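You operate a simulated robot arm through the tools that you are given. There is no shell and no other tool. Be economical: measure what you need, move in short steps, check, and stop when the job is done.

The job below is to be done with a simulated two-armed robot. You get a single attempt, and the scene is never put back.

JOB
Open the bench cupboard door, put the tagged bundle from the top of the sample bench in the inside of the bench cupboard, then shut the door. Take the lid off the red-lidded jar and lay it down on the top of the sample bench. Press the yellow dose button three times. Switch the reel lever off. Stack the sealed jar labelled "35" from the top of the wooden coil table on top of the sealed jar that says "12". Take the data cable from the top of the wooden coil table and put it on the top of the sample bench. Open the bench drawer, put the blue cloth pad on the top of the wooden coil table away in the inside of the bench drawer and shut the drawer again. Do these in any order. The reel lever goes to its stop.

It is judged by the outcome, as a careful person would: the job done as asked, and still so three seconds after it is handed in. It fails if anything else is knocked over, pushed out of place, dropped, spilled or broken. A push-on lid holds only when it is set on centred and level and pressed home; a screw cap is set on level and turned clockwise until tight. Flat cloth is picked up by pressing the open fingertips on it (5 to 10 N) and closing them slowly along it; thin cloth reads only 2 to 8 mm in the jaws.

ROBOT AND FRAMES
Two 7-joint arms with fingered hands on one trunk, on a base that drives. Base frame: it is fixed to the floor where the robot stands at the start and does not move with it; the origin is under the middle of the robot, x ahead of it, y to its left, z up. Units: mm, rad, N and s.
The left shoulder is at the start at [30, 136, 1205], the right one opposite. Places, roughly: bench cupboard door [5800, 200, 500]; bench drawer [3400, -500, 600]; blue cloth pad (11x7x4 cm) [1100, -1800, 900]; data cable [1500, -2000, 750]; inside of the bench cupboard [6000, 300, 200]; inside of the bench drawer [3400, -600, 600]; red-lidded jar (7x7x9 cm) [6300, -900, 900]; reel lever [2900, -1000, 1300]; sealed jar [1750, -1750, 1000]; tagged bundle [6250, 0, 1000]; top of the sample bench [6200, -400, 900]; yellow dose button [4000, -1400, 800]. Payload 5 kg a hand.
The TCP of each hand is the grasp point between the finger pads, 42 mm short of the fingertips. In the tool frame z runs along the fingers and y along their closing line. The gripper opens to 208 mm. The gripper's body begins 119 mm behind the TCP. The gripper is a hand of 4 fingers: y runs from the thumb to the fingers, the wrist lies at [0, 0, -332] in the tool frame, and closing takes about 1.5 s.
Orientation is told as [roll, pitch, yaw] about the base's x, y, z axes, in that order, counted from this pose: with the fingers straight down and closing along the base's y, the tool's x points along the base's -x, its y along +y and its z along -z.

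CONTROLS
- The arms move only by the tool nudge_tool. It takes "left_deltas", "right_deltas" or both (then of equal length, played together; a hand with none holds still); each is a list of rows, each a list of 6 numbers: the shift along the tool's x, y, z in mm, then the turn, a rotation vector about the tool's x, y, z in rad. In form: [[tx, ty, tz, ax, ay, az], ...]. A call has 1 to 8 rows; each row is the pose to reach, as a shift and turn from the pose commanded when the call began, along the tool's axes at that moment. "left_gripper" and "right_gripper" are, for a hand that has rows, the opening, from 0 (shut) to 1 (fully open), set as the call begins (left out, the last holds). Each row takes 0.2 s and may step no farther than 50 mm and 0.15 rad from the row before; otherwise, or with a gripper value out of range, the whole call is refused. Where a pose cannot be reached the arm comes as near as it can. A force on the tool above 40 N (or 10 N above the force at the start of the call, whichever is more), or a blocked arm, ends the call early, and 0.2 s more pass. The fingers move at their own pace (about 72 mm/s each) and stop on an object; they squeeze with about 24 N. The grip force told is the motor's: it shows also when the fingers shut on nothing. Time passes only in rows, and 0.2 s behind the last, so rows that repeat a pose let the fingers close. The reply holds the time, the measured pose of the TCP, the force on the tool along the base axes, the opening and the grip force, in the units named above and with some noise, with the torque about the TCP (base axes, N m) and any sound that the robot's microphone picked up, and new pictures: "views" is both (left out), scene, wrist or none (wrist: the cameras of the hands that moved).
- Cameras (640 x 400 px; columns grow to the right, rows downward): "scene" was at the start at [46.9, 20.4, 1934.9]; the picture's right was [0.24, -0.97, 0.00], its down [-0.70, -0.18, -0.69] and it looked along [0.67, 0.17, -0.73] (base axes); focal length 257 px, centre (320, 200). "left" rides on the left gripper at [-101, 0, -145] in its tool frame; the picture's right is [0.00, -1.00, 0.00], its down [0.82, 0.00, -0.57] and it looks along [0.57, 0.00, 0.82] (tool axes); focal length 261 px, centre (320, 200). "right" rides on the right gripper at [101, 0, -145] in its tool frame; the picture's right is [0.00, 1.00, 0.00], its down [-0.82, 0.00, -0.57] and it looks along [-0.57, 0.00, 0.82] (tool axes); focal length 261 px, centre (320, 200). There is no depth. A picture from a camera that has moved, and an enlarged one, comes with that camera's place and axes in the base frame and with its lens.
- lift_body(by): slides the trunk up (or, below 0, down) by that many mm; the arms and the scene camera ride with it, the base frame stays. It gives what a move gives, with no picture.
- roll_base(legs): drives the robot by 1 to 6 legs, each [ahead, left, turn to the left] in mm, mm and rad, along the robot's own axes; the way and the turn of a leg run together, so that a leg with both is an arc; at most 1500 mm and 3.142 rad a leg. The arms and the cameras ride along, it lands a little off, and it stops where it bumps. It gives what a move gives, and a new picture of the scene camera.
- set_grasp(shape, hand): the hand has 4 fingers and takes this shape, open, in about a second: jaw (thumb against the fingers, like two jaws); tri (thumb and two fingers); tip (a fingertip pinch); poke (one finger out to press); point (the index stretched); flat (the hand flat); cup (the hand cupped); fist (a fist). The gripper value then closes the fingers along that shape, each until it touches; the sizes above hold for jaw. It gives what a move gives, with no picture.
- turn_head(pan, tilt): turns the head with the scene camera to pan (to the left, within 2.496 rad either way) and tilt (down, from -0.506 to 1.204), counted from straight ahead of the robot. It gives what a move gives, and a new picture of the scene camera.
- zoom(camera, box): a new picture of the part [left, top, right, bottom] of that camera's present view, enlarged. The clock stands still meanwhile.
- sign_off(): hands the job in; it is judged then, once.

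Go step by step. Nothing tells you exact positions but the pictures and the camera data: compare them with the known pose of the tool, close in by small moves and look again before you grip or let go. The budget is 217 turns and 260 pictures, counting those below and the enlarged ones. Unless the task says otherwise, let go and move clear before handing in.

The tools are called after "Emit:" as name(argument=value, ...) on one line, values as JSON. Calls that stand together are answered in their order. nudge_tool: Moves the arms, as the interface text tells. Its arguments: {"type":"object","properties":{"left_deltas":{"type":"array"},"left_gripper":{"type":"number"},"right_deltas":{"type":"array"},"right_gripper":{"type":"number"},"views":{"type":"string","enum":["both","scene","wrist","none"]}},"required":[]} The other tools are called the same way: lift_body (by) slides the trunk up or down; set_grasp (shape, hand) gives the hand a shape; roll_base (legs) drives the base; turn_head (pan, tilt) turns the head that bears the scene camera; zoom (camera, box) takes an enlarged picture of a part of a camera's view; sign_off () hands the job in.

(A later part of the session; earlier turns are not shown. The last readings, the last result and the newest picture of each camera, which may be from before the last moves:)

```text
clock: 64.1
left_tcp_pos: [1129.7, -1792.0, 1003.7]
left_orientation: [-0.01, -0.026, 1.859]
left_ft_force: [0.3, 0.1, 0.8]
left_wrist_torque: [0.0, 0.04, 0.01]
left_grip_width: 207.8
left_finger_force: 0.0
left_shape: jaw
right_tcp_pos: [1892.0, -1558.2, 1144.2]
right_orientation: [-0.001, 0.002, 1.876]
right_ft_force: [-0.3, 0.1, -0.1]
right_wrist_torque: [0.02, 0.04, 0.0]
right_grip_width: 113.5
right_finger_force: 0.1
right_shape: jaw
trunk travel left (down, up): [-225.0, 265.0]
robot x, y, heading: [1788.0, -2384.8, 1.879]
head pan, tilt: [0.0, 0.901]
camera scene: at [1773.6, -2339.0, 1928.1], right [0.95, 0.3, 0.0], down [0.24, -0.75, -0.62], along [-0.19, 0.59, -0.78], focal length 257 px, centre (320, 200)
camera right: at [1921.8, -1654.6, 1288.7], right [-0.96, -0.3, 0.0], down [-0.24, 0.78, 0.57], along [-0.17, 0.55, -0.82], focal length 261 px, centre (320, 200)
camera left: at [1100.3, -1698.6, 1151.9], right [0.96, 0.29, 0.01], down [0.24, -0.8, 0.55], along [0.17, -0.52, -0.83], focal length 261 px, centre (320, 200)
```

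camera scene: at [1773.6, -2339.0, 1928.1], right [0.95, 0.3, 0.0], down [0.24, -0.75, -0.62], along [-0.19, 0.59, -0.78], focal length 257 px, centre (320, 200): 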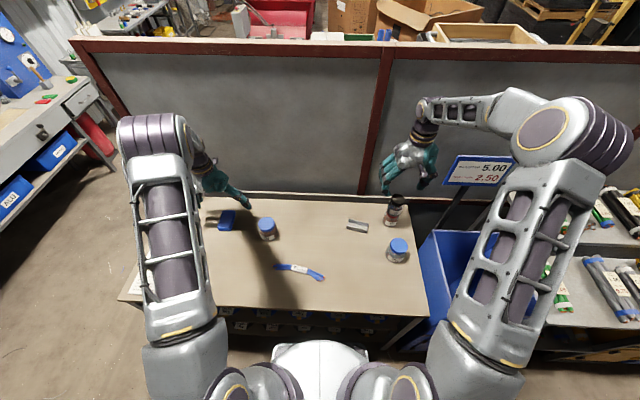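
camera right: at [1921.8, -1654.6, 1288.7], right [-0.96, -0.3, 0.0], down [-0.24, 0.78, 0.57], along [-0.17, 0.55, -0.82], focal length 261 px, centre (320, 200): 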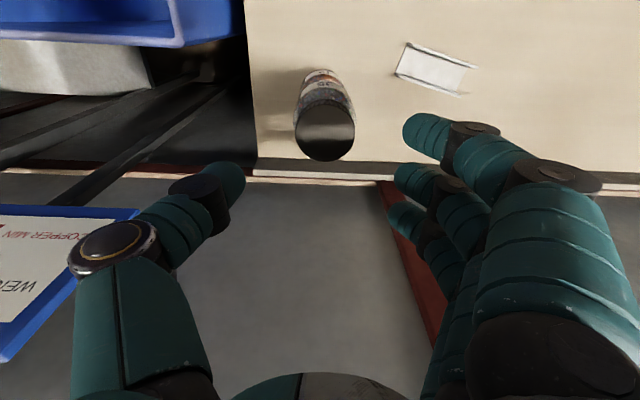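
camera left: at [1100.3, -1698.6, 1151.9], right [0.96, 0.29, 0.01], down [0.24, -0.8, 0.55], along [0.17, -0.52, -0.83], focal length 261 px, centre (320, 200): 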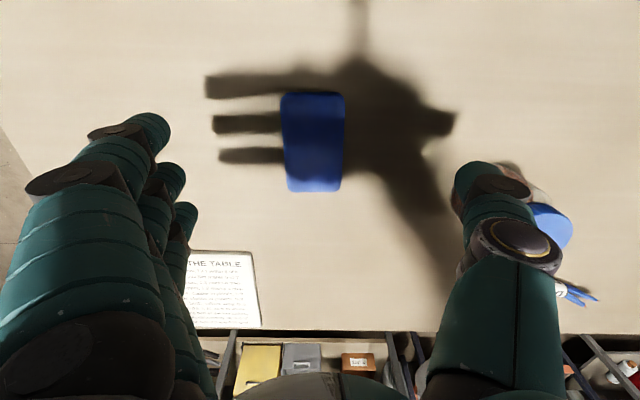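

The pad is centred to within 6 mm. Narrowing the gripper, lowering to just above the table, then closing.

Emit:
nudge_tool(left_deltas=[[0, 6, 0, 0, 0, 0], [0, 6, 0, 0, 0, 0], [0, 6, 40, 0, 0, 0], [0, 6, 75, 0, 0, 0], [0, 6, 95, 0, 0, 0], [0, 6, 97, 0, 0, 0]], left_gripper=0.65, views="wrist")

Emit:
nudge_tool(left_deltas=[[0, 0, 0, 0, 0, 0], [0, 0, 0, 0, 0, 0], [0, 0, 0, 0, 0, 0], [0, 0, 0, 0, 0, 0], [0, 0, 0, 0, 0, 0], [0, 0, 0, 0, 0, 0], [0, 0, 0, 0, 0, 0]], left_gripper=0.05, views="wrist")

```text
clock: 65.5
left_tcp_pos: [1121.5, -1792.7, 905.7]
left_orientation: [-0.008, -0.026, 1.86]
left_ft_force: [0.3, -0.2, -1.1]
left_wrist_torque: [0.04, 0.02, 0.01]
left_grip_width: 135.6
left_finger_force: 0.1
left_shape: jaw
right_tcp_pos: [1891.8, -1558.7, 1144.7]
right_orientation: [-0.002, 0.0, 1.876]
right_ft_force: [0.4, -0.3, 0.4]
right_wrist_torque: [0.04, -0.01, 0.01]
right_grip_width: 113.6
right_finger_force: 0.0
right_shape: jaw
trunk travel left (down, up): [-225.0, 265.0]
robot x, y, heading: [1787.0, -2383.9, 1.881]
head pan, tilt: [0.0, 0.901]
camera left: at [1092.6, -1699.4, 1055.5], right [0.96, 0.29, 0.01], down [0.24, -0.8, 0.55], along [0.17, -0.53, -0.83], focal length 261 px, centre (320, 200)
```

left: 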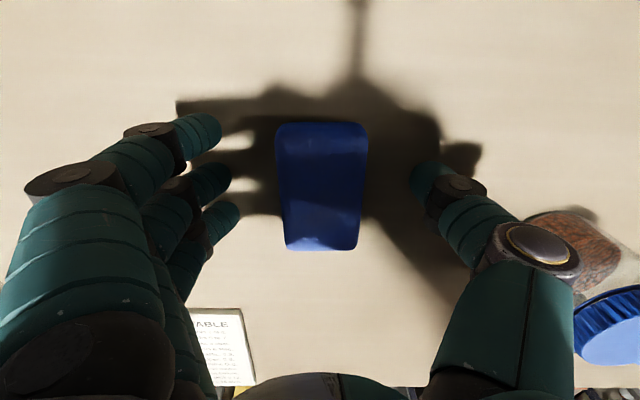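

```text
clock: 67.1
left_tcp_pos: [1122.4, -1792.5, 906.7]
left_orientation: [-0.008, -0.024, 1.858]
left_ft_force: [-0.6, 0.2, -0.2]
left_wrist_torque: [0.01, 0.0, -0.04]
left_grip_width: 59.5
left_finger_force: 23.5
left_shape: jaw
right_tcp_pos: [1892.0, -1556.4, 1145.4]
right_orientation: [-0.001, -0.001, 1.875]
right_ft_force: [0.1, -0.2, 0.1]
right_wrist_torque: [-0.02, 0.01, 0.03]
right_grip_width: 113.8
right_finger_force: 0.1
right_shape: jaw
trunk travel left (down, up): [-225.0, 265.0]
robot x, y, heading: [1786.2, -2380.1, 1.873]
head pan, tilt: [0.0, 0.901]
camera left: at [1092.4, -1699.3, 1055.3], right [0.96, 0.29, 0.01], down [0.24, -0.8, 0.55], along [0.17, -0.53, -0.83], focal length 261 px, centre (320, 200)
```

left: 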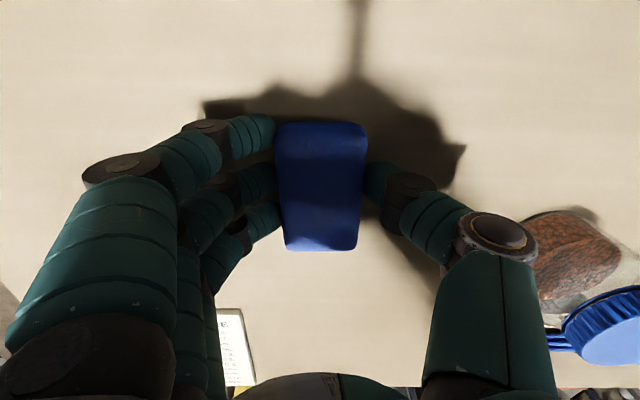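

Pad is held. Lifting it, then strafing left so the cable is in easy reach of the right hand.

Emit:
nudge_tool(left_deltas=[[0, 0, -30, 0, 0, 0], [0, 0, -80, 0, 0, 0], [0, 0, -130, 0, 0, 0], [0, 0, -180, 0, 0, 0], [0, 0, -220, 0, 0, 0]], views="none")

Emit:
roll_base(legs=[[0, 200, 0]])

Emit:
nudge_tool(right_deltas=[[32, 31, 0, 0, 0, -0.14], [64, 62, 0, 0, 0, -0.28], [96, 93, 0, 0, 0, -0.42], [128, 124, 0, 0, 0, -0.56], [160, 155, 0, 0, 0, -0.7], [192, 186, 0, 0, 0, -0.84], [224, 217, 0, 0, 0, -0.98], [250, 245, 0, 0, 0, -1.12]])

```text
clock: 68.3
left_tcp_pos: [1122.3, -1799.8, 1126.5]
left_orientation: [-0.01, -0.025, 1.86]
left_ft_force: [0.8, -0.4, -1.8]
left_wrist_torque: [0.02, 0.1, -0.02]
left_grip_width: 59.4
left_finger_force: 24.4
left_shape: jaw
right_tcp_pos: [1892.3, -1558.4, 1143.7]
right_orientation: [-0.001, 0.0, 1.876]
right_ft_force: [-0.3, -0.3, 0.0]
right_wrist_torque: [0.03, 0.08, 0.01]
right_grip_width: 113.5
right_finger_force: 0.1
right_shape: jaw
trunk travel left (down, up): [-225.0, 265.0]
robot x, y, heading: [1788.6, -2388.2, 1.873]
head pan, tilt: [0.0, 0.901]
```

```text
clock: 69.9
left_tcp_pos: [928.3, -1861.6, 1124.6]
left_orientation: [-0.006, -0.025, 1.859]
left_ft_force: [-0.7, 0.1, -1.6]
left_wrist_torque: [0.09, -0.15, 0.0]
left_grip_width: 59.2
left_finger_force: 24.0
left_shape: jaw
right_tcp_pos: [1698.6, -1619.1, 1144.3]
right_orientation: [-0.001, -0.001, 1.876]
right_ft_force: [-0.7, -0.6, 1.1]
right_wrist_torque: [-0.02, -0.15, -0.01]
right_grip_width: 113.7
right_finger_force: 0.0
right_shape: jaw
trunk travel left (down, up): [-225.0, 265.0]
robot x, y, heading: [1595.3, -2444.7, 1.876]
head pan, tilt: [0.0, 0.901]
camera scene: at [1578.6, -2400.1, 1928.1], right [0.95, 0.3, 0.0], down [0.24, -0.75, -0.62], along [-0.19, 0.59, -0.78], focal length 257 px, centre (320, 200)
```

scene: 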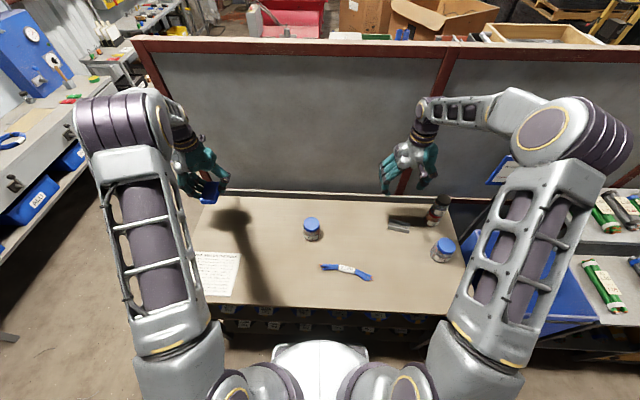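

```text
clock: 71.7
left_tcp_pos: [928.7, -1861.0, 1126.7]
left_orientation: [-0.007, -0.026, 1.861]
left_ft_force: [-1.0, -1.0, -0.2]
left_wrist_torque: [0.09, -0.07, 0.01]
left_grip_width: 59.3
left_finger_force: 24.0
left_shape: jaw
right_tcp_pos: [1540.2, -1930.4, 1145.9]
right_orientation: [0.001, -0.001, 2.999]
right_ft_force: [0.1, 0.1, 0.2]
right_wrist_torque: [0.03, -0.07, -0.01]
right_grip_width: 113.9
right_finger_force: 0.0
right_shape: jaw
trunk travel left (down, up): [-225.0, 265.0]
robot x, y, heading: [1592.2, -2443.7, 1.877]
head pan, tilt: [0.0, 0.901]
camera scene: at [1579.6, -2400.9, 1928.1], right [0.95, 0.3, 0.0], down [0.24, -0.75, -0.62], along [-0.19, 0.59, -0.78], focal length 257 px, centre (320, 200)
camera right: at [1639.8, -1946.4, 1289.7], right [-0.15, -0.99, 0.0], down [-0.81, 0.12, 0.57], along [-0.57, 0.09, -0.82], focal length 261 px, centre (320, 200)
```

scene: 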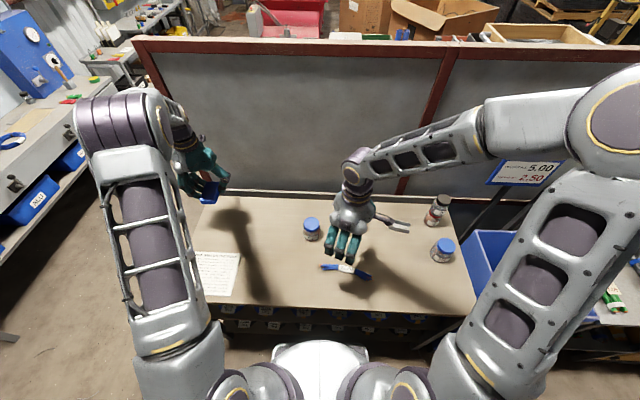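
right: 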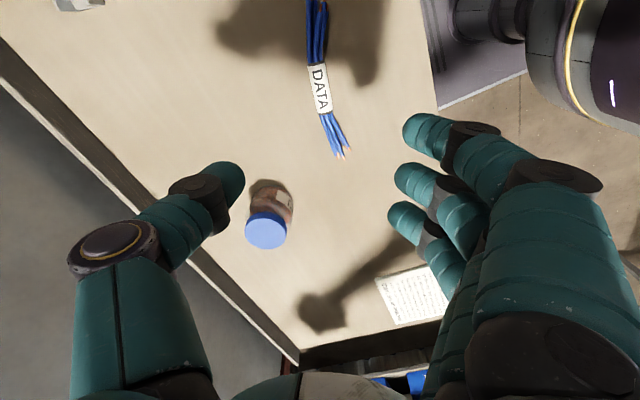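

Cable's label is at (1553,-1931). Rotating another 0.23 rad and descending toward it.

Emit:
nudge_tool(right_deltas=[[13, -1, 40, 0, 0, -0.12], [13, -1, 80, 0, 0, -0.23], [13, -1, 120, 0, 0, -0.23], [13, -1, 160, 0, 0, -0.23], [13, -1, 190, 0, 0, -0.23], [13, -1, 190, 0, 0, -0.23]], right_gripper=0.45, views="wrist")

```text
clock: 73.1
left_tcp_pos: [929.1, -1861.0, 1127.3]
left_orientation: [-0.009, -0.026, 1.859]
left_ft_force: [0.3, -0.8, -0.2]
left_wrist_torque: [0.04, -0.01, -0.01]
left_grip_width: 59.6
left_finger_force: 24.0
left_shape: jaw
right_tcp_pos: [1554.5, -1932.1, 955.9]
right_orientation: [0.001, 0.0, -3.058]
right_ft_force: [-0.4, 0.0, -0.1]
right_wrist_torque: [0.0, 0.02, -0.02]
right_grip_width: 94.3
right_finger_force: 0.1
right_shape: jaw
trunk travel left (down, up): [-225.0, 265.0]
robot x, y, heading: [1593.7, -2447.6, 1.871]
head pan, tilt: [0.0, 0.901]
camera right: at [1655.2, -1924.8, 1099.7], right [0.08, -1.0, 0.0], down [-0.82, -0.07, 0.57], along [-0.57, -0.05, -0.82], focal length 261 px, centre (320, 200)
```

right: 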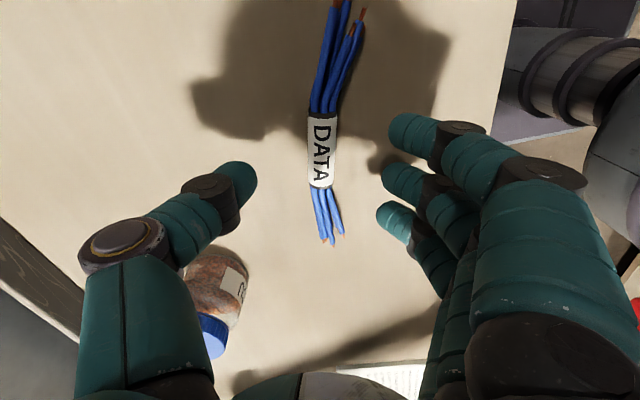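

Well aligned. Lowering to the table and closing.

Emit:
nudge_tool(right_deltas=[[0, 0, 30, 0, 0, 0], [0, 0, 48, 0, 0, 0], [0, 0, 51, 0, 0, 0]], views="none")

Emit:
nudge_tool(right_deltas=[[0, 0, 0, 0, 0, 0], [0, 0, 0, 0, 0, 0], [0, 0, 0, 0, 0, 0], [0, 0, 0, 0, 0, 0], [0, 0, 0, 0, 0, 0], [0, 0, 0, 0, 0, 0], [0, 0, 0, 0, 0, 0]], right_gripper=0.0, views="wrist")

```text
clock: 73.9
left_tcp_pos: [929.4, -1860.7, 1125.9]
left_orientation: [-0.007, -0.024, 1.86]
left_ft_force: [0.7, 0.7, 0.0]
left_wrist_torque: [0.0, -0.01, 0.0]
left_grip_width: 59.2
left_finger_force: 24.4
left_shape: jaw
right_tcp_pos: [1554.1, -1931.6, 904.7]
right_orientation: [0.001, 0.001, -3.058]
right_ft_force: [-0.1, 0.3, 0.5]
right_wrist_torque: [0.03, -0.06, -0.02]
right_grip_width: 94.3
right_finger_force: 0.0
right_shape: jaw
trunk travel left (down, up): [-225.0, 265.0]
robot x, y, heading: [1596.1, -2445.4, 1.877]
head pan, tilt: [0.0, 0.901]
```

```text
clock: 75.5
left_tcp_pos: [928.3, -1860.6, 1126.0]
left_orientation: [-0.01, -0.024, 1.859]
left_ft_force: [-0.5, 0.0, -1.6]
left_wrist_torque: [0.0, 0.01, -0.02]
left_grip_width: 59.3
left_finger_force: 24.1
left_shape: jaw
right_tcp_pos: [1554.9, -1932.2, 905.4]
right_orientation: [0.001, 0.0, -3.058]
right_ft_force: [-0.5, 0.5, -0.1]
right_wrist_torque: [0.0, 0.0, 0.0]
right_grip_width: 19.1
right_finger_force: 24.3
right_shape: jaw
trunk travel left (down, up): [-225.0, 265.0]
robot x, y, heading: [1592.6, -2443.9, 1.876]
head pan, tilt: [0.0, 0.901]
camera right: at [1654.0, -1924.8, 1048.6], right [0.08, -1.0, 0.0], down [-0.82, -0.06, 0.57], along [-0.57, -0.05, -0.82], focal length 261 px, centre (320, 200)
```

right: 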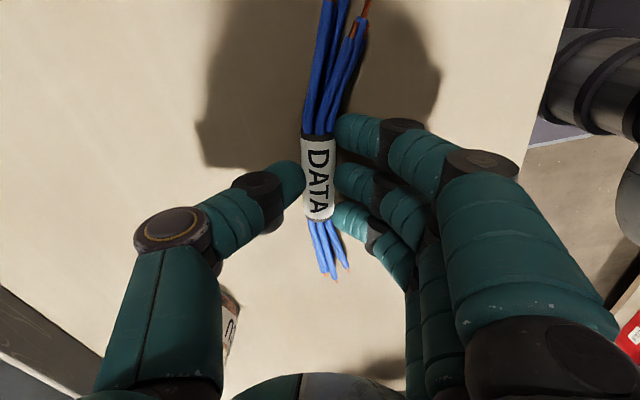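

Cable gripped. Lifting it high and turning the hand back.

Emit:
nudge_tool(right_deltas=[[0, 0, -30, 0, 0, 0], [0, 0, -80, 0, 0, 0], [0, 0, -130, 0, 0, 0], [0, 0, -180, 0, 0, 0], [0, 0, -230, 0, 0, 0]], views="none")

Emit:
turn_head(pan=-1.45, tilt=0.4)

```text
clock: 76.7
left_tcp_pos: [928.7, -1861.5, 1127.3]
left_orientation: [-0.008, -0.027, 1.86]
left_ft_force: [-0.2, -1.4, 0.0]
left_wrist_torque: [0.1, 0.0, -0.01]
left_grip_width: 59.2
left_finger_force: 24.2
left_shape: jaw
right_tcp_pos: [1553.3, -1933.7, 1136.1]
right_orientation: [0.0, -0.001, -3.057]
right_ft_force: [0.3, 0.1, -0.2]
right_wrist_torque: [0.1, 0.04, -0.04]
right_grip_width: 19.3
right_finger_force: 23.9
right_shape: jaw
trunk travel left (down, up): [-225.0, 265.0]
robot x, y, heading: [1593.8, -2444.1, 1.875]
head pan, tilt: [0.0, 0.901]
```

```text
clock: 78.3
left_tcp_pos: [928.3, -1859.9, 1126.6]
left_orientation: [-0.009, -0.024, 1.861]
left_ft_force: [0.0, -0.1, -0.1]
left_wrist_torque: [0.01, -0.01, 0.0]
left_grip_width: 59.5
left_finger_force: 24.6
left_shape: jaw
right_tcp_pos: [1553.3, -1931.5, 1135.9]
right_orientation: [0.0, -0.001, -3.059]
right_ft_force: [0.4, 0.1, -1.1]
right_wrist_torque: [0.02, 0.02, 0.0]
right_grip_width: 19.1
right_finger_force: 24.4
right_shape: jaw
trunk travel left (down, up): [-225.0, 265.0]
robot x, y, heading: [1593.2, -2447.7, 1.879]
head pan, tilt: [-1.45, 0.4]
camera scene: at [1687.2, -2433.3, 1971.1], right [0.41, -0.91, 0.0], down [-0.35, -0.16, -0.92], along [0.84, 0.38, -0.39], focal length 257 px, centre (320, 200)
```

scene: 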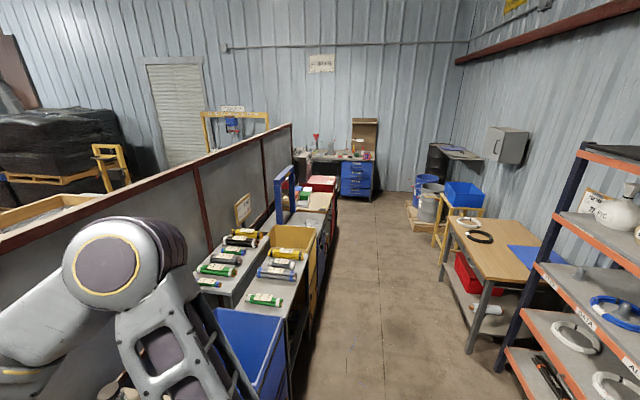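

Next I zoom toward the far end and the dose station.

Emit:
zoom(camera="scene", box=[220, 100, 420, 225])

```text
3.20 times, centred on (320, 162) of scene
camera zoom: at [1687.2, -2433.3, 1971.1], right [0.41, -0.91, 0.0], down [-0.35, -0.16, -0.92], along [0.84, 0.38, -0.39], focal length 822 px, centre (320, 320)
```

zoom: 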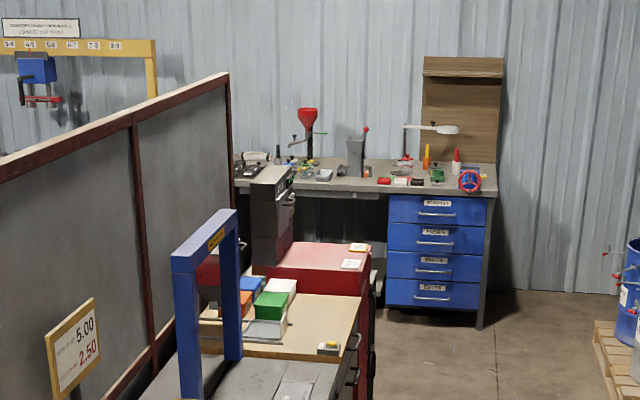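

The yellow button is on a counter by the aisle at about (3910,-1456), and the sample bench lies at the far end. Backing off from the table, turning along the aisle and driving up.

Emit:
roll_base(legs=[[-300, 0, 0], [0, 0, -1.572], [1500, 0, 0], [1400, 0, 0]])

Emit:
turn_head(pan=0.5, tilt=0.5)

```text
clock: 97.8
left_tcp_pos: [5092.6, -1340.1, 1126.1]
left_orientation: [-0.007, -0.024, 0.242]
left_ft_force: [-0.5, 0.4, -0.2]
left_wrist_torque: [0.01, 0.04, 0.0]
left_grip_width: 59.2
left_finger_force: 24.1
left_shape: jaw
right_tcp_pos: [4990.9, -1958.5, 1136.8]
right_orientation: [0.0, 0.0, 1.61]
right_ft_force: [0.9, -0.5, -0.1]
right_wrist_torque: [-0.02, 0.03, 0.02]
right_grip_width: 18.8
right_finger_force: 24.5
right_shape: jaw
trunk travel left (down, up): [-225.0, 265.0]
robot x, y, heading: [4475.3, -1979.7, 0.26]
head pan, tilt: [-1.45, 0.4]
camera scene: at [4482.6, -2070.3, 1971.1], right [-0.93, -0.37, 0.0], down [-0.14, 0.36, -0.92], along [0.34, -0.86, -0.39], focal length 257 px, centre (320, 200)
```

scene: 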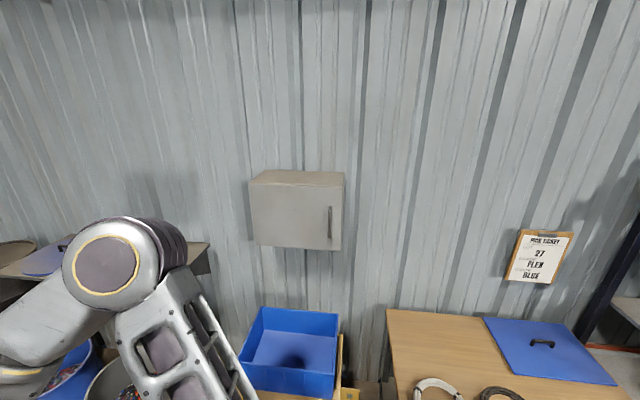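

```text
clock: 99.7
left_tcp_pos: [5092.6, -1339.9, 1124.8]
left_orientation: [-0.009, -0.024, 0.242]
left_ft_force: [0.4, 0.4, -1.5]
left_wrist_torque: [0.0, -0.05, 0.01]
left_grip_width: 58.9
left_finger_force: 23.8
left_shape: jaw
right_tcp_pos: [4991.1, -1958.9, 1136.4]
right_orientation: [0.001, -0.002, 1.609]
right_ft_force: [0.3, -0.7, -0.5]
right_wrist_torque: [-0.01, -0.02, 0.01]
right_grip_width: 19.2
right_finger_force: 23.6
right_shape: jaw
trunk travel left (down, up): [-225.0, 265.0]
robot x, y, heading: [4479.7, -1979.0, 0.261]
head pan, tilt: [0.499, 0.499]
camera scene: at [4514.1, -1921.9, 1962.0], right [0.69, -0.73, 0.0], down [-0.35, -0.33, -0.88], along [0.64, 0.6, -0.48], focal length 257 px, centre (320, 200)
```

scene: 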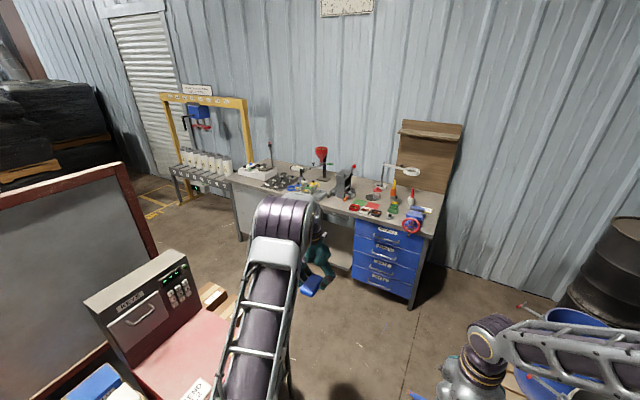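

I can see the whole sample bench. Zooming to identify items.

Emit:
zoom(camera="scene", box=[220, 130, 340, 230])

Emit:
zoom(camera="scene", box=[320, 120, 470, 300])

```text
4.00 times, centred on (280, 180) of scene
camera zoom: at [4514.1, -1921.9, 1962.0], right [0.69, -0.73, 0.0], down [-0.35, -0.33, -0.88], along [0.64, 0.6, -0.48], focal length 1027 px, centre (480, 280)
```

zoom: 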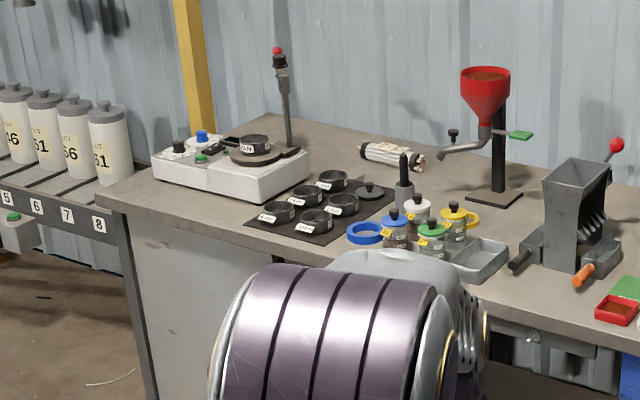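

```text
2.22 times, centred on (395, 210) of scene
camera zoom: at [4514.1, -1921.9, 1962.0], right [0.69, -0.73, 0.0], down [-0.35, -0.33, -0.88], along [0.64, 0.6, -0.48], focal length 571 px, centre (153, 178)
```

zoom: 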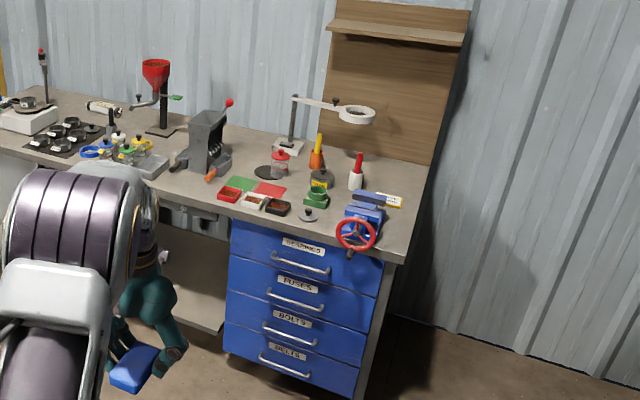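

The red-lidded jar is near (6320,-908), the bundle near (6307,96), bench top ≈865. Driving closer to the bench to find a free spot for the cable.

Emit:
roll_base(legs=[[1000, 0, 0], [0, 1000, 0]])

Emit:
turn_head(pan=0.0, tilt=0.6)

```text
clock: 107.3
left_tcp_pos: [5944.2, -674.0, 1124.6]
left_orientation: [-0.014, -0.027, 0.327]
left_ft_force: [-3.0, 3.0, -0.2]
left_wrist_torque: [-0.38, -0.37, 0.01]
left_grip_width: 58.9
left_finger_force: 23.4
left_shape: jaw
right_tcp_pos: [5896.5, -1298.4, 1136.4]
right_orientation: [0.002, 0.005, 1.697]
right_ft_force: [-1.1, 1.9, -0.5]
right_wrist_torque: [-0.29, -0.24, -0.01]
right_grip_width: 18.9
right_finger_force: 24.3
right_shape: jaw
trunk travel left (down, up): [-225.0, 265.0]
robot x, y, heading: [5391.8, -1364.6, 0.349]
head pan, tilt: [0.499, 0.499]
stopped in leg 2: the robot was blocked; the commanded pose is now the measured one
camera scene: at [5415.9, -1301.4, 1961.8], right [0.75, -0.66, 0.0], down [-0.31, -0.36, -0.88], along [0.58, 0.66, -0.48], focal length 257 px, centre (320, 200)
```

scene: 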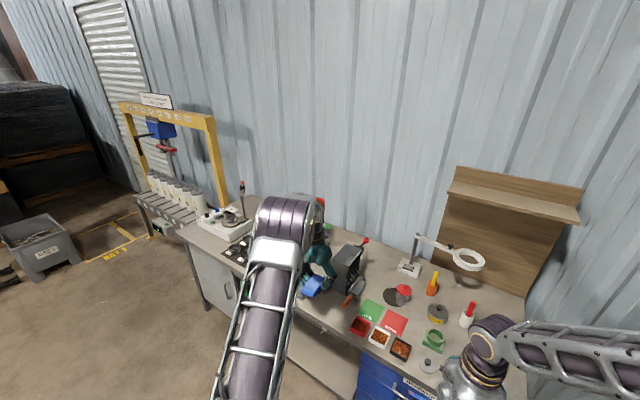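

```text
clock: 108.2
left_tcp_pos: [5947.7, -679.1, 1124.7]
left_orientation: [-0.012, -0.025, 0.326]
left_ft_force: [-0.1, 0.4, -1.1]
left_wrist_torque: [-0.05, -0.01, 0.0]
left_grip_width: 59.1
left_finger_force: 23.6
left_shape: jaw
right_tcp_pos: [5900.6, -1302.3, 1134.1]
right_orientation: [0.001, 0.003, 1.696]
right_ft_force: [0.3, -0.3, -0.9]
right_wrist_torque: [-0.01, -0.02, 0.01]
right_grip_width: 19.1
right_finger_force: 23.6
right_shape: jaw
trunk travel left (down, up): [-225.0, 265.0]
robot x, y, heading: [5383.2, -1365.7, 0.35]
head pan, tilt: [0.0, 0.6]
camera scene: at [5442.8, -1344.1, 1952.9], right [0.34, -0.94, 0.0], down [-0.53, -0.19, -0.82], along [0.77, 0.28, -0.57], focal length 257 px, centre (320, 200)
```

scene: 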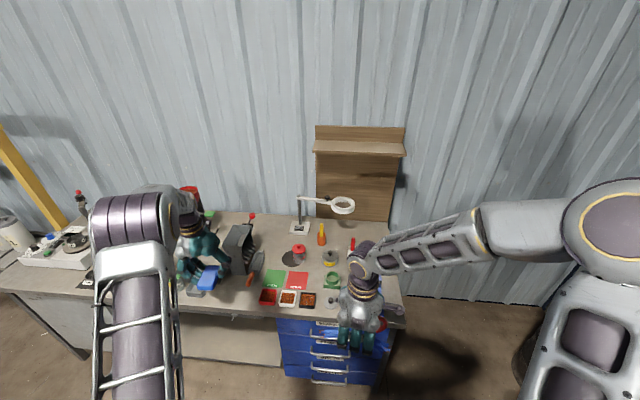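

The base got blocked while strafing left. Let me look at the left-rear to see what is there.

Emit:
turn_head(pan=1.7, tilt=0.9)

```text
clock: 109.9
left_tcp_pos: [5947.9, -679.1, 1126.2]
left_orientation: [-0.013, -0.026, 0.327]
left_ft_force: [1.0, -0.2, -0.2]
left_wrist_torque: [0.02, -0.01, 0.0]
left_grip_width: 59.1
left_finger_force: 23.5
left_shape: jaw
right_tcp_pos: [5899.2, -1302.5, 1136.1]
right_orientation: [0.002, 0.003, 1.697]
right_ft_force: [0.4, 1.0, 0.1]
right_wrist_torque: [0.02, 0.04, -0.03]
right_grip_width: 19.1
right_finger_force: 23.9
right_shape: jaw
trunk travel left (down, up): [-225.0, 265.0]
robot x, y, heading: [5392.1, -1367.2, 0.352]
head pan, tilt: [1.7, 0.901]
camera scene: at [5325.2, -1307.7, 1928.1], right [0.89, 0.46, 0.0], down [0.36, -0.7, -0.62], along [-0.29, 0.55, -0.78], focal length 257 px, centre (320, 200)
```

scene: 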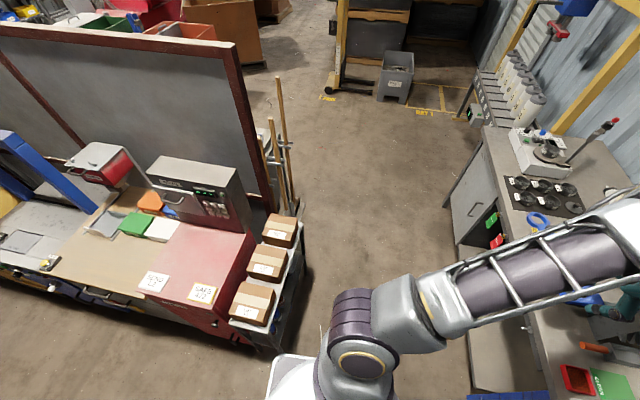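

A box shelf on the cart end is beside the base. I'll raise the trunk for hand clearance, step right, forward, then strafe left.

Emit:
lift_body(by=250)

Emit:
roll_base(legs=[[0, -40, 0], [190, 0, 0], [0, 0, -0.105], [0, 650, 0]])

Emit:
turn_head(pan=0.3, tilt=0.85)

```text
clock: 112.5
left_tcp_pos: [5946.9, -679.2, 1375.6]
left_orientation: [-0.013, -0.027, 0.328]
left_ft_force: [0.1, -0.3, -1.2]
left_wrist_torque: [-0.03, 0.0, 0.03]
left_grip_width: 58.9
left_finger_force: 23.8
left_shape: jaw
right_tcp_pos: [5899.8, -1301.3, 1385.0]
right_orientation: [0.002, 0.003, 1.696]
right_ft_force: [0.2, 0.7, -0.8]
right_wrist_torque: [0.02, 0.0, 0.03]
right_grip_width: 19.1
right_finger_force: 24.0
right_shape: jaw
trunk travel left (down, up): [-475.0, 15.0]
robot x, y, heading: [5389.4, -1366.9, 0.356]
head pan, tilt: [1.7, 0.901]
```

```text
clock: 118.3
left_tcp_pos: [6049.5, -74.7, 1375.5]
left_orientation: [-0.012, -0.027, 0.223]
left_ft_force: [-0.1, 0.0, -1.6]
left_wrist_torque: [0.0, -0.02, 0.03]
left_grip_width: 59.0
left_finger_force: 23.6
left_shape: jaw
right_tcp_pos: [5937.4, -689.1, 1383.8]
right_orientation: [0.0, 0.001, 1.591]
right_ft_force: [0.0, -0.4, -0.9]
right_wrist_torque: [-0.01, 0.04, 0.0]
right_grip_width: 19.2
right_finger_force: 23.9
right_shape: jaw
trunk travel left (down, up): [-475.0, 15.0]
robot x, y, heading: [5420.2, -696.1, 0.251]
head pan, tilt: [1.7, 0.901]
camera scene: at [5364.9, -634.6, 2178.1], right [0.93, 0.37, 0.0], down [0.29, -0.73, -0.62], along [-0.23, 0.58, -0.78], focal length 257 px, centre (320, 200)
```

scene: 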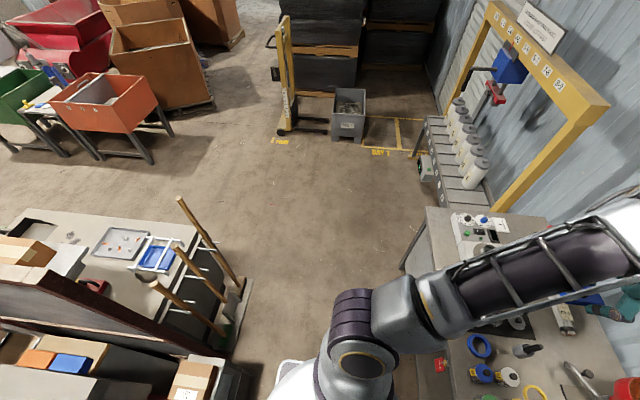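

```text
clock: 119.9
left_tcp_pos: [6050.6, -73.8, 1375.5]
left_orientation: [-0.013, -0.026, 0.221]
left_ft_force: [0.1, -0.5, -0.8]
left_wrist_torque: [0.0, -0.02, 0.0]
left_grip_width: 59.0
left_finger_force: 24.1
left_shape: jaw
right_tcp_pos: [5937.3, -688.4, 1384.5]
right_orientation: [0.001, 0.001, 1.591]
right_ft_force: [0.3, 0.2, -0.7]
right_wrist_torque: [-0.02, 0.01, -0.01]
right_grip_width: 19.1
right_finger_force: 24.2
right_shape: jaw
trunk travel left (down, up): [-475.0, 15.0]
robot x, y, heading: [5420.6, -698.3, 0.247]
head pan, tilt: [0.3, 0.85]
camera scene: at [5459.4, -664.1, 2182.0], right [0.52, -0.85, 0.0], down [-0.64, -0.39, -0.66], along [0.56, 0.34, -0.75], focal length 257 px, centre (320, 200)
```

scene: 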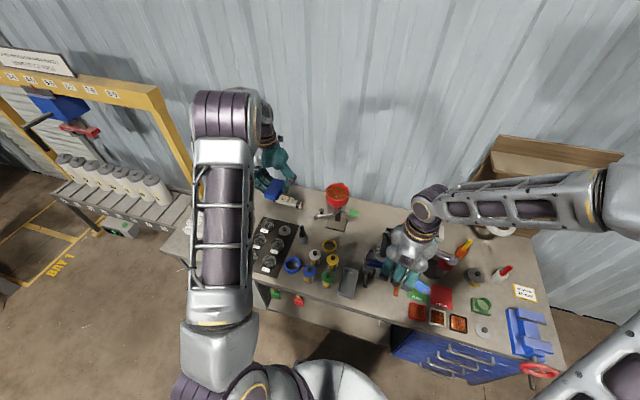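

Good overview. Zooming on the bench middle to choose the cable spot.

Emit:
zoom(camera="scene", box=[240, 170, 400, 310])

Emit:
zoom(camera="scene", box=[380, 200, 580, 380])

```text
2.86 times, centred on (320, 240) of scene
camera zoom: at [5459.4, -664.1, 2182.0], right [0.52, -0.85, 0.0], down [-0.64, -0.39, -0.66], along [0.56, 0.34, -0.75], focal length 734 px, centre (320, 86)
```

zoom: 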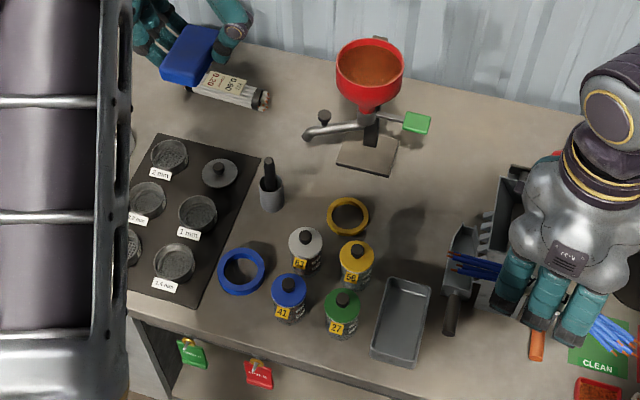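

```text
2.22 times, centred on (480, 290) of scene
camera zoom: at [5459.4, -664.1, 2182.0], right [0.52, -0.85, 0.0], down [-0.64, -0.39, -0.66], along [0.56, 0.34, -0.75], focal length 571 px, centre (-36, 0)
```

zoom: 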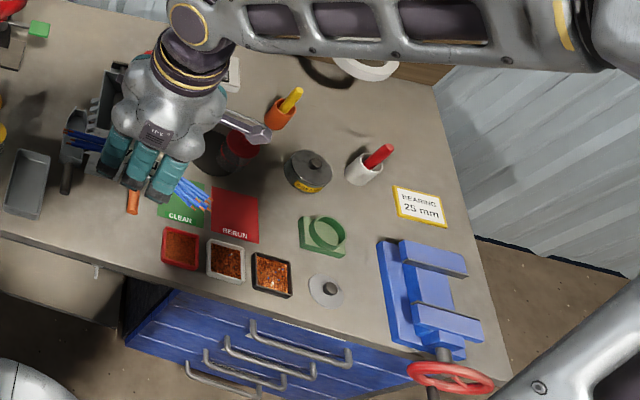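

I'll draw the right hand back to see the bench behind it.

Emit:
nudge_tool(right_deltas=[[0, 50, 0, 0, 0, 0], [0, 100, 0, 0, 0, 0], [0, 100, 0, 0, 0, 0]], views="wrist")

Emit:
zoom(camera="scene", box=[310, 180, 510, 340])

```text
clock: 120.7
left_tcp_pos: [6051.5, -73.6, 1374.6]
left_orientation: [-0.013, -0.025, 0.221]
left_ft_force: [2.3, -0.5, -0.6]
left_wrist_torque: [0.02, 0.14, 0.0]
left_grip_width: 59.0
left_finger_force: 24.4
left_shape: jaw
right_tcp_pos: [5841.1, -691.3, 1382.2]
right_orientation: [0.004, 0.002, 1.591]
right_ft_force: [0.2, 0.5, -1.0]
right_wrist_torque: [-0.04, 0.16, -0.03]
right_grip_width: 19.1
right_finger_force: 24.1
right_shape: jaw
trunk travel left (down, up): [-475.0, 15.0]
robot x, y, heading: [5422.5, -696.2, 0.247]
head pan, tilt: [0.3, 0.85]
camera right: at [5842.5, -792.0, 1525.8], right [-1.0, -0.02, 0.0], down [-0.01, 0.82, 0.57], along [-0.01, 0.57, -0.82], focal length 261 px, centre (320, 200)
```

right: 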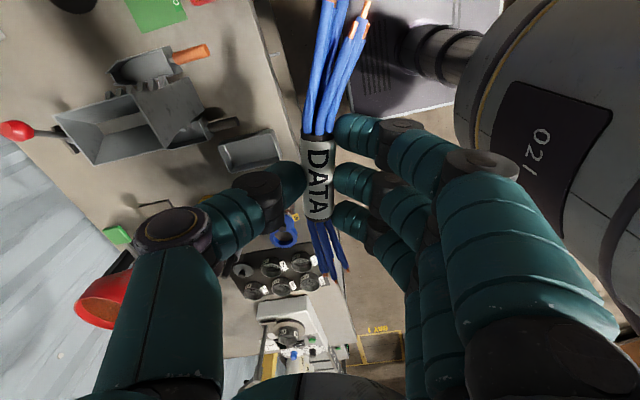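

```text
2.50 times, centred on (410, 260) of scene
camera zoom: at [5463.0, -663.9, 2181.8], right [0.52, -0.85, 0.0], down [-0.64, -0.39, -0.66], along [0.56, 0.34, -0.75], focal length 642 px, centre (95, 50)
```

zoom: 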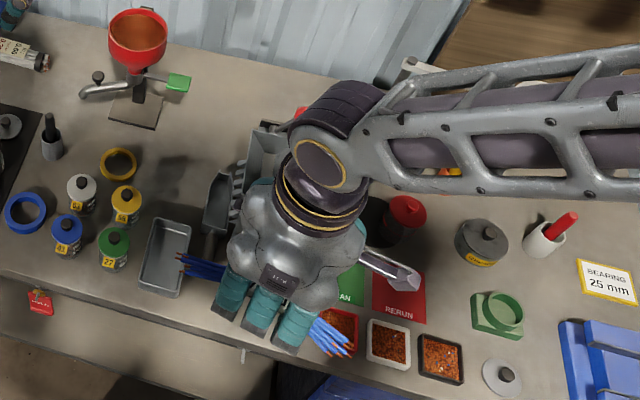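

A gap between the yellow ring/tray and the shredder suits the cable, centred about (6270,-410) along the bench's depth. I'll rotate the right hand back, then strafe left and closer.

Emit:
nudge_tool(right_deltas=[[0, 0, 0, 0, 0, 0.15], [0, 0, 0, 0, 0, 0.3], [0, 0, 0, 0, 0, 0.45], [0, 0, 0, 0, 0, 0.6], [0, 0, 0, 0, 0, 0.75], [0, 0, 0, 0, 0, 0.9], [0, 0, 0, 0, 0, 1.05], [0, 0, 0, 0, 0, 1.2]], views="none")

Emit:
roll_base(legs=[[0, 250, 0], [80, 0, 0]])

```text
clock: 122.5
left_tcp_pos: [6049.8, -73.3, 1375.2]
left_orientation: [-0.013, -0.027, 0.221]
left_ft_force: [-0.2, -0.6, -0.9]
left_wrist_torque: [0.01, -0.03, 0.01]
left_grip_width: 58.9
left_finger_force: 23.8
left_shape: jaw
right_tcp_pos: [5838.1, -691.2, 1384.7]
right_orientation: [-0.003, 0.003, 0.388]
right_ft_force: [-0.4, -0.1, -0.6]
right_wrist_torque: [0.0, 0.0, -0.03]
right_grip_width: 19.1
right_finger_force: 24.0
right_shape: jaw
trunk travel left (down, up): [-475.0, 15.0]
robot x, y, heading: [5420.0, -700.2, 0.242]
head pan, tilt: [0.3, 0.85]
```

```text
clock: 124.9
left_tcp_pos: [6064.0, 186.4, 1374.7]
left_orientation: [-0.011, -0.027, 0.221]
left_ft_force: [0.3, 0.2, -1.4]
left_wrist_torque: [-0.02, 0.02, 0.0]
left_grip_width: 59.1
left_finger_force: 24.2
left_shape: jaw
right_tcp_pos: [5853.1, -430.3, 1384.7]
right_orientation: [-0.003, 0.002, 0.392]
right_ft_force: [-0.8, 0.2, -0.7]
right_wrist_torque: [-0.02, 0.03, -0.04]
right_grip_width: 19.0
right_finger_force: 24.5
right_shape: jaw
trunk travel left (down, up): [-475.0, 15.0]
robot x, y, heading: [5438.5, -435.7, 0.243]
head pan, tilt: [0.3, 0.85]
camera scene: at [5474.8, -403.0, 2182.1], right [0.52, -0.85, 0.0], down [-0.64, -0.39, -0.66], along [0.56, 0.34, -0.75], focal length 257 px, centre (320, 200)
```

scene: 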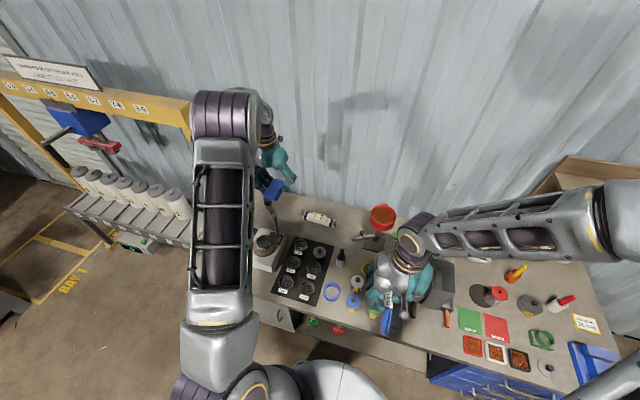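

Moving the right hand over the target spot at height.

Emit:
nudge_tool(right_deltas=[[-46, -16, 0, 0, 0, 0.05], [-92, -32, 0, 0, 0, 0.1], [-138, -48, 0, 0, 0, 0.15], [-184, -64, 0, 0, 0, 0.15], [-230, -80, 0, 0, 0, 0.15], [-276, -96, 0, 0, 0, 0.15], [-322, -112, 0, 0, 0, 0.15], [-368, -128, 0, 0, 0, 0.15]], views="both")

```text
clock: 126.7
left_tcp_pos: [6069.0, 186.6, 1373.3]
left_orientation: [-0.013, -0.024, 0.223]
left_ft_force: [1.6, -0.3, -1.6]
left_wrist_torque: [0.0, 0.19, -0.01]
left_grip_width: 59.2
left_finger_force: 24.3
left_shape: jaw
right_tcp_pos: [6248.4, -408.5, 1378.5]
right_orientation: [-0.001, 0.008, 0.242]
right_ft_force: [2.0, 0.0, -0.9]
right_wrist_torque: [-0.04, 0.23, -0.04]
right_grip_width: 19.1
right_finger_force: 24.3
right_shape: jaw
trunk travel left (down, up): [-475.0, 15.0]
robot x, y, heading: [5441.8, -440.4, 0.247]
head pan, tilt: [0.3, 0.85]
camera scene: at [5480.3, -402.9, 2181.7], right [0.52, -0.85, 0.0], down [-0.64, -0.39, -0.66], along [0.56, 0.34, -0.75], focal length 257 px, centre (320, 200)
camera right: at [6149.5, -432.1, 1522.5], right [-0.23, 0.97, 0.0], down [0.8, 0.19, 0.57], along [0.55, 0.13, -0.82], focal length 261 px, centre (320, 200)
```

scene: 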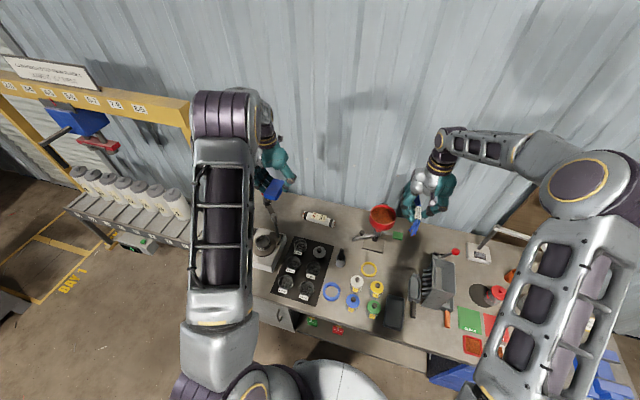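
right: 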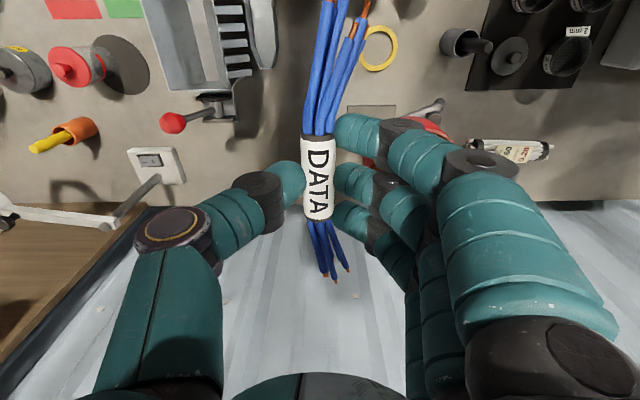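

The hand is already nearly above the gap. Descending partway.

Emit:
nudge_tool(right_deltas=[[-4, -5, 50, 0, 0, 0], [-4, -5, 100, 0, 0, 0], [-4, -5, 150, 0, 0, 0], [-4, -5, 200, 0, 0, 0], [-4, -5, 250, 0, 0, 0], [-4, -5, 300, 0, 0, 0], [-4, -5, 340, 0, 0, 0], [-4, -5, 340, 0, 0, 0]], views="both")

```text
refused: row 1 steps farther than a row can; nothing moved
```

Emit:
nudge_tool(right_deltas=[[-4, -5, 45, 0, 0, 0], [-4, -5, 95, 0, 0, 0], [-4, -5, 145, 0, 0, 0], [-4, -5, 195, 0, 0, 0], [-4, -5, 245, 0, 0, 0], [-4, -5, 295, 0, 0, 0], [-4, -5, 340, 0, 0, 0], [-4, -5, 340, 0, 0, 0]], views="both")

```text
clock: 128.5
left_tcp_pos: [6064.4, 186.1, 1376.9]
left_orientation: [-0.012, -0.026, 0.222]
left_ft_force: [0.0, 0.5, 0.1]
left_wrist_torque: [0.02, -0.03, 0.01]
left_grip_width: 59.0
left_finger_force: 24.0
left_shape: jaw
right_tcp_pos: [6247.6, -414.1, 1043.4]
right_orientation: [-0.003, 0.001, 0.24]
right_ft_force: [-0.1, 0.0, 0.4]
right_wrist_torque: [0.04, 0.0, -0.02]
right_grip_width: 12.7
right_finger_force: 23.8
right_shape: jaw
trunk travel left (down, up): [-475.0, 15.0]
robot x, y, heading: [5437.5, -439.6, 0.246]
head pan, tilt: [0.3, 0.85]
camera scene: at [5474.2, -404.6, 2182.1], right [0.52, -0.85, 0.0], down [-0.64, -0.39, -0.66], along [0.56, 0.34, -0.75], focal length 257 px, centre (320, 200)
camera right: at [6149.1, -438.6, 1187.3], right [-0.23, 0.97, 0.0], down [0.8, 0.19, 0.57], along [0.55, 0.13, -0.82], focal length 261 px, centre (320, 200)
```

scene: 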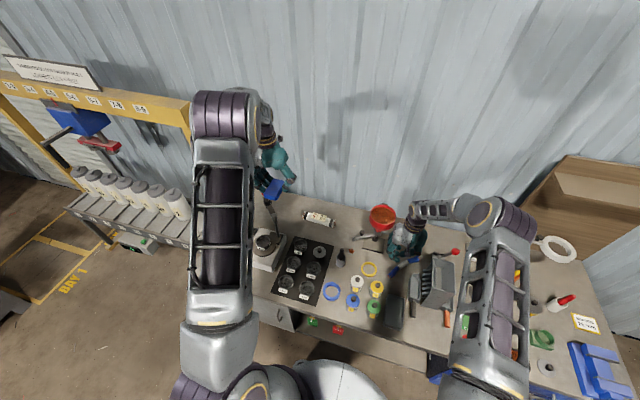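
right: 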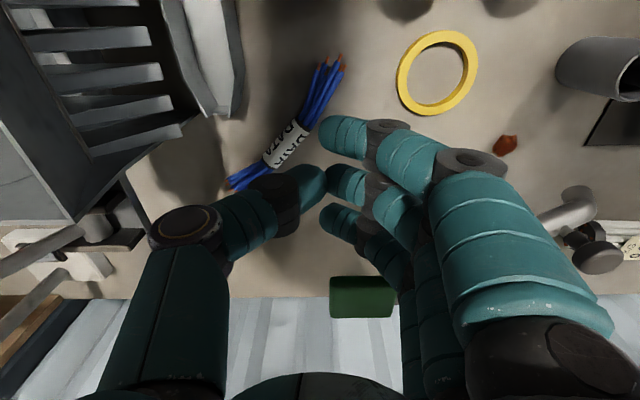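

The cable slipped out of the grip and lies on the bench; I must check what it hit. Zooming.

Emit:
zoom(camera="scene", box=[320, 190, 470, 310])

Emit:
zoom(camera="right", box=[200, 0, 640, 330])

```text
3.33 times, centred on (395, 250) of scene
camera zoom: at [5474.2, -404.6, 2182.1], right [0.52, -0.85, 0.0], down [-0.64, -0.39, -0.66], along [0.56, 0.34, -0.75], focal length 856 px, centre (70, 33)
```

zoom: 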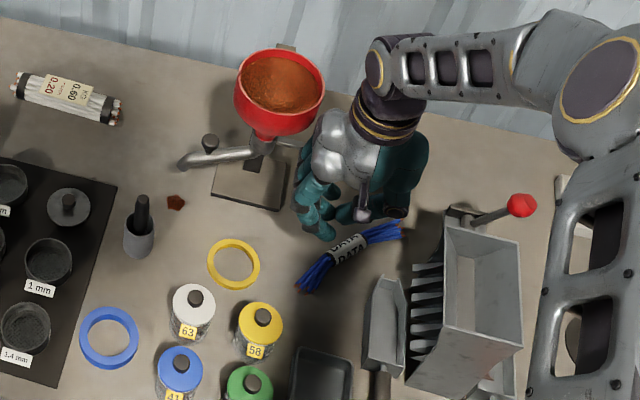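

```text
1.21 times, centred on (420, 165) of right
camera zoom: at [6149.1, -438.6, 1187.3], right [-0.23, 0.97, 0.0], down [0.8, 0.19, 0.57], along [0.55, 0.13, -0.82], focal length 316 px, centre (199, 242)
```

zoom: 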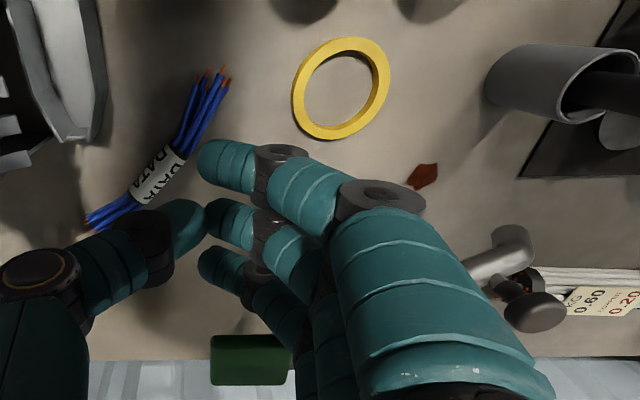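

A small reddish fleck has appeared beneath the hopper spout; the cable must have brushed the green gate handle. Raising the hand straight up to inspect.

Emit:
nudge_tool(right_deltas=[[0, 0, -50, 0, 0, 0], [0, 0, -100, 0, 0, 0], [0, 0, -150, 0, 0, 0], [0, 0, -200, 0, 0, 0], [50, 0, -200, 0, 0, 0], [90, 0, -200, 0, 0, 0]], views="wrist")

Emit:
zoom(camera="scene", box=[320, 190, 420, 270])

```text
clock: 129.9
left_tcp_pos: [6063.3, 185.6, 1376.6]
left_orientation: [-0.012, -0.026, 0.222]
left_ft_force: [-0.6, -0.6, 1.3]
left_wrist_torque: [-0.01, -0.07, 0.03]
left_grip_width: 58.9
left_finger_force: 24.4
left_shape: jaw
right_tcp_pos: [6160.2, -433.5, 1244.5]
right_orientation: [-0.002, 0.002, 0.241]
right_ft_force: [-0.7, -0.1, 1.1]
right_wrist_torque: [-0.02, -0.03, 0.0]
right_grip_width: 12.8
right_finger_force: 24.6
right_shape: jaw
trunk travel left (down, up): [-475.0, 15.0]
robot x, y, heading: [5440.3, -434.7, 0.248]
head pan, tilt: [0.3, 0.85]
camera right: at [6061.5, -457.9, 1388.3], right [-0.24, 0.97, 0.0], down [0.8, 0.19, 0.57], along [0.55, 0.13, -0.82], focal length 261 px, centre (320, 200)
```

right: 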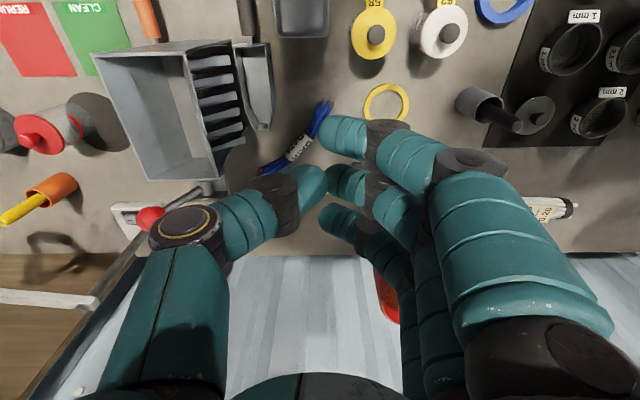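

```text
5.00 times, centred on (370, 230) of scene
camera zoom: at [5473.6, -403.8, 2182.0], right [0.52, -0.85, 0.0], down [-0.64, -0.39, -0.66], along [0.56, 0.34, -0.75], focal length 1284 px, centre (70, 50)
```

zoom: 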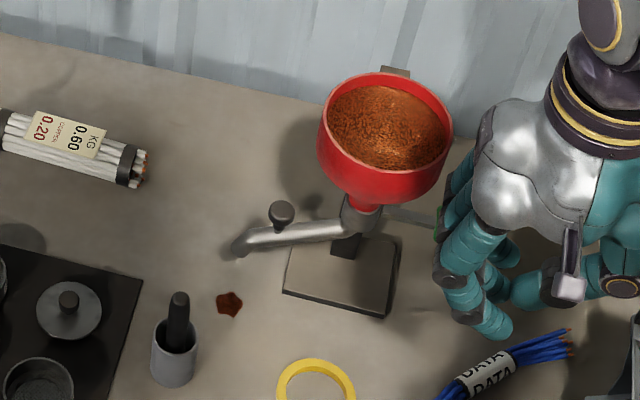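

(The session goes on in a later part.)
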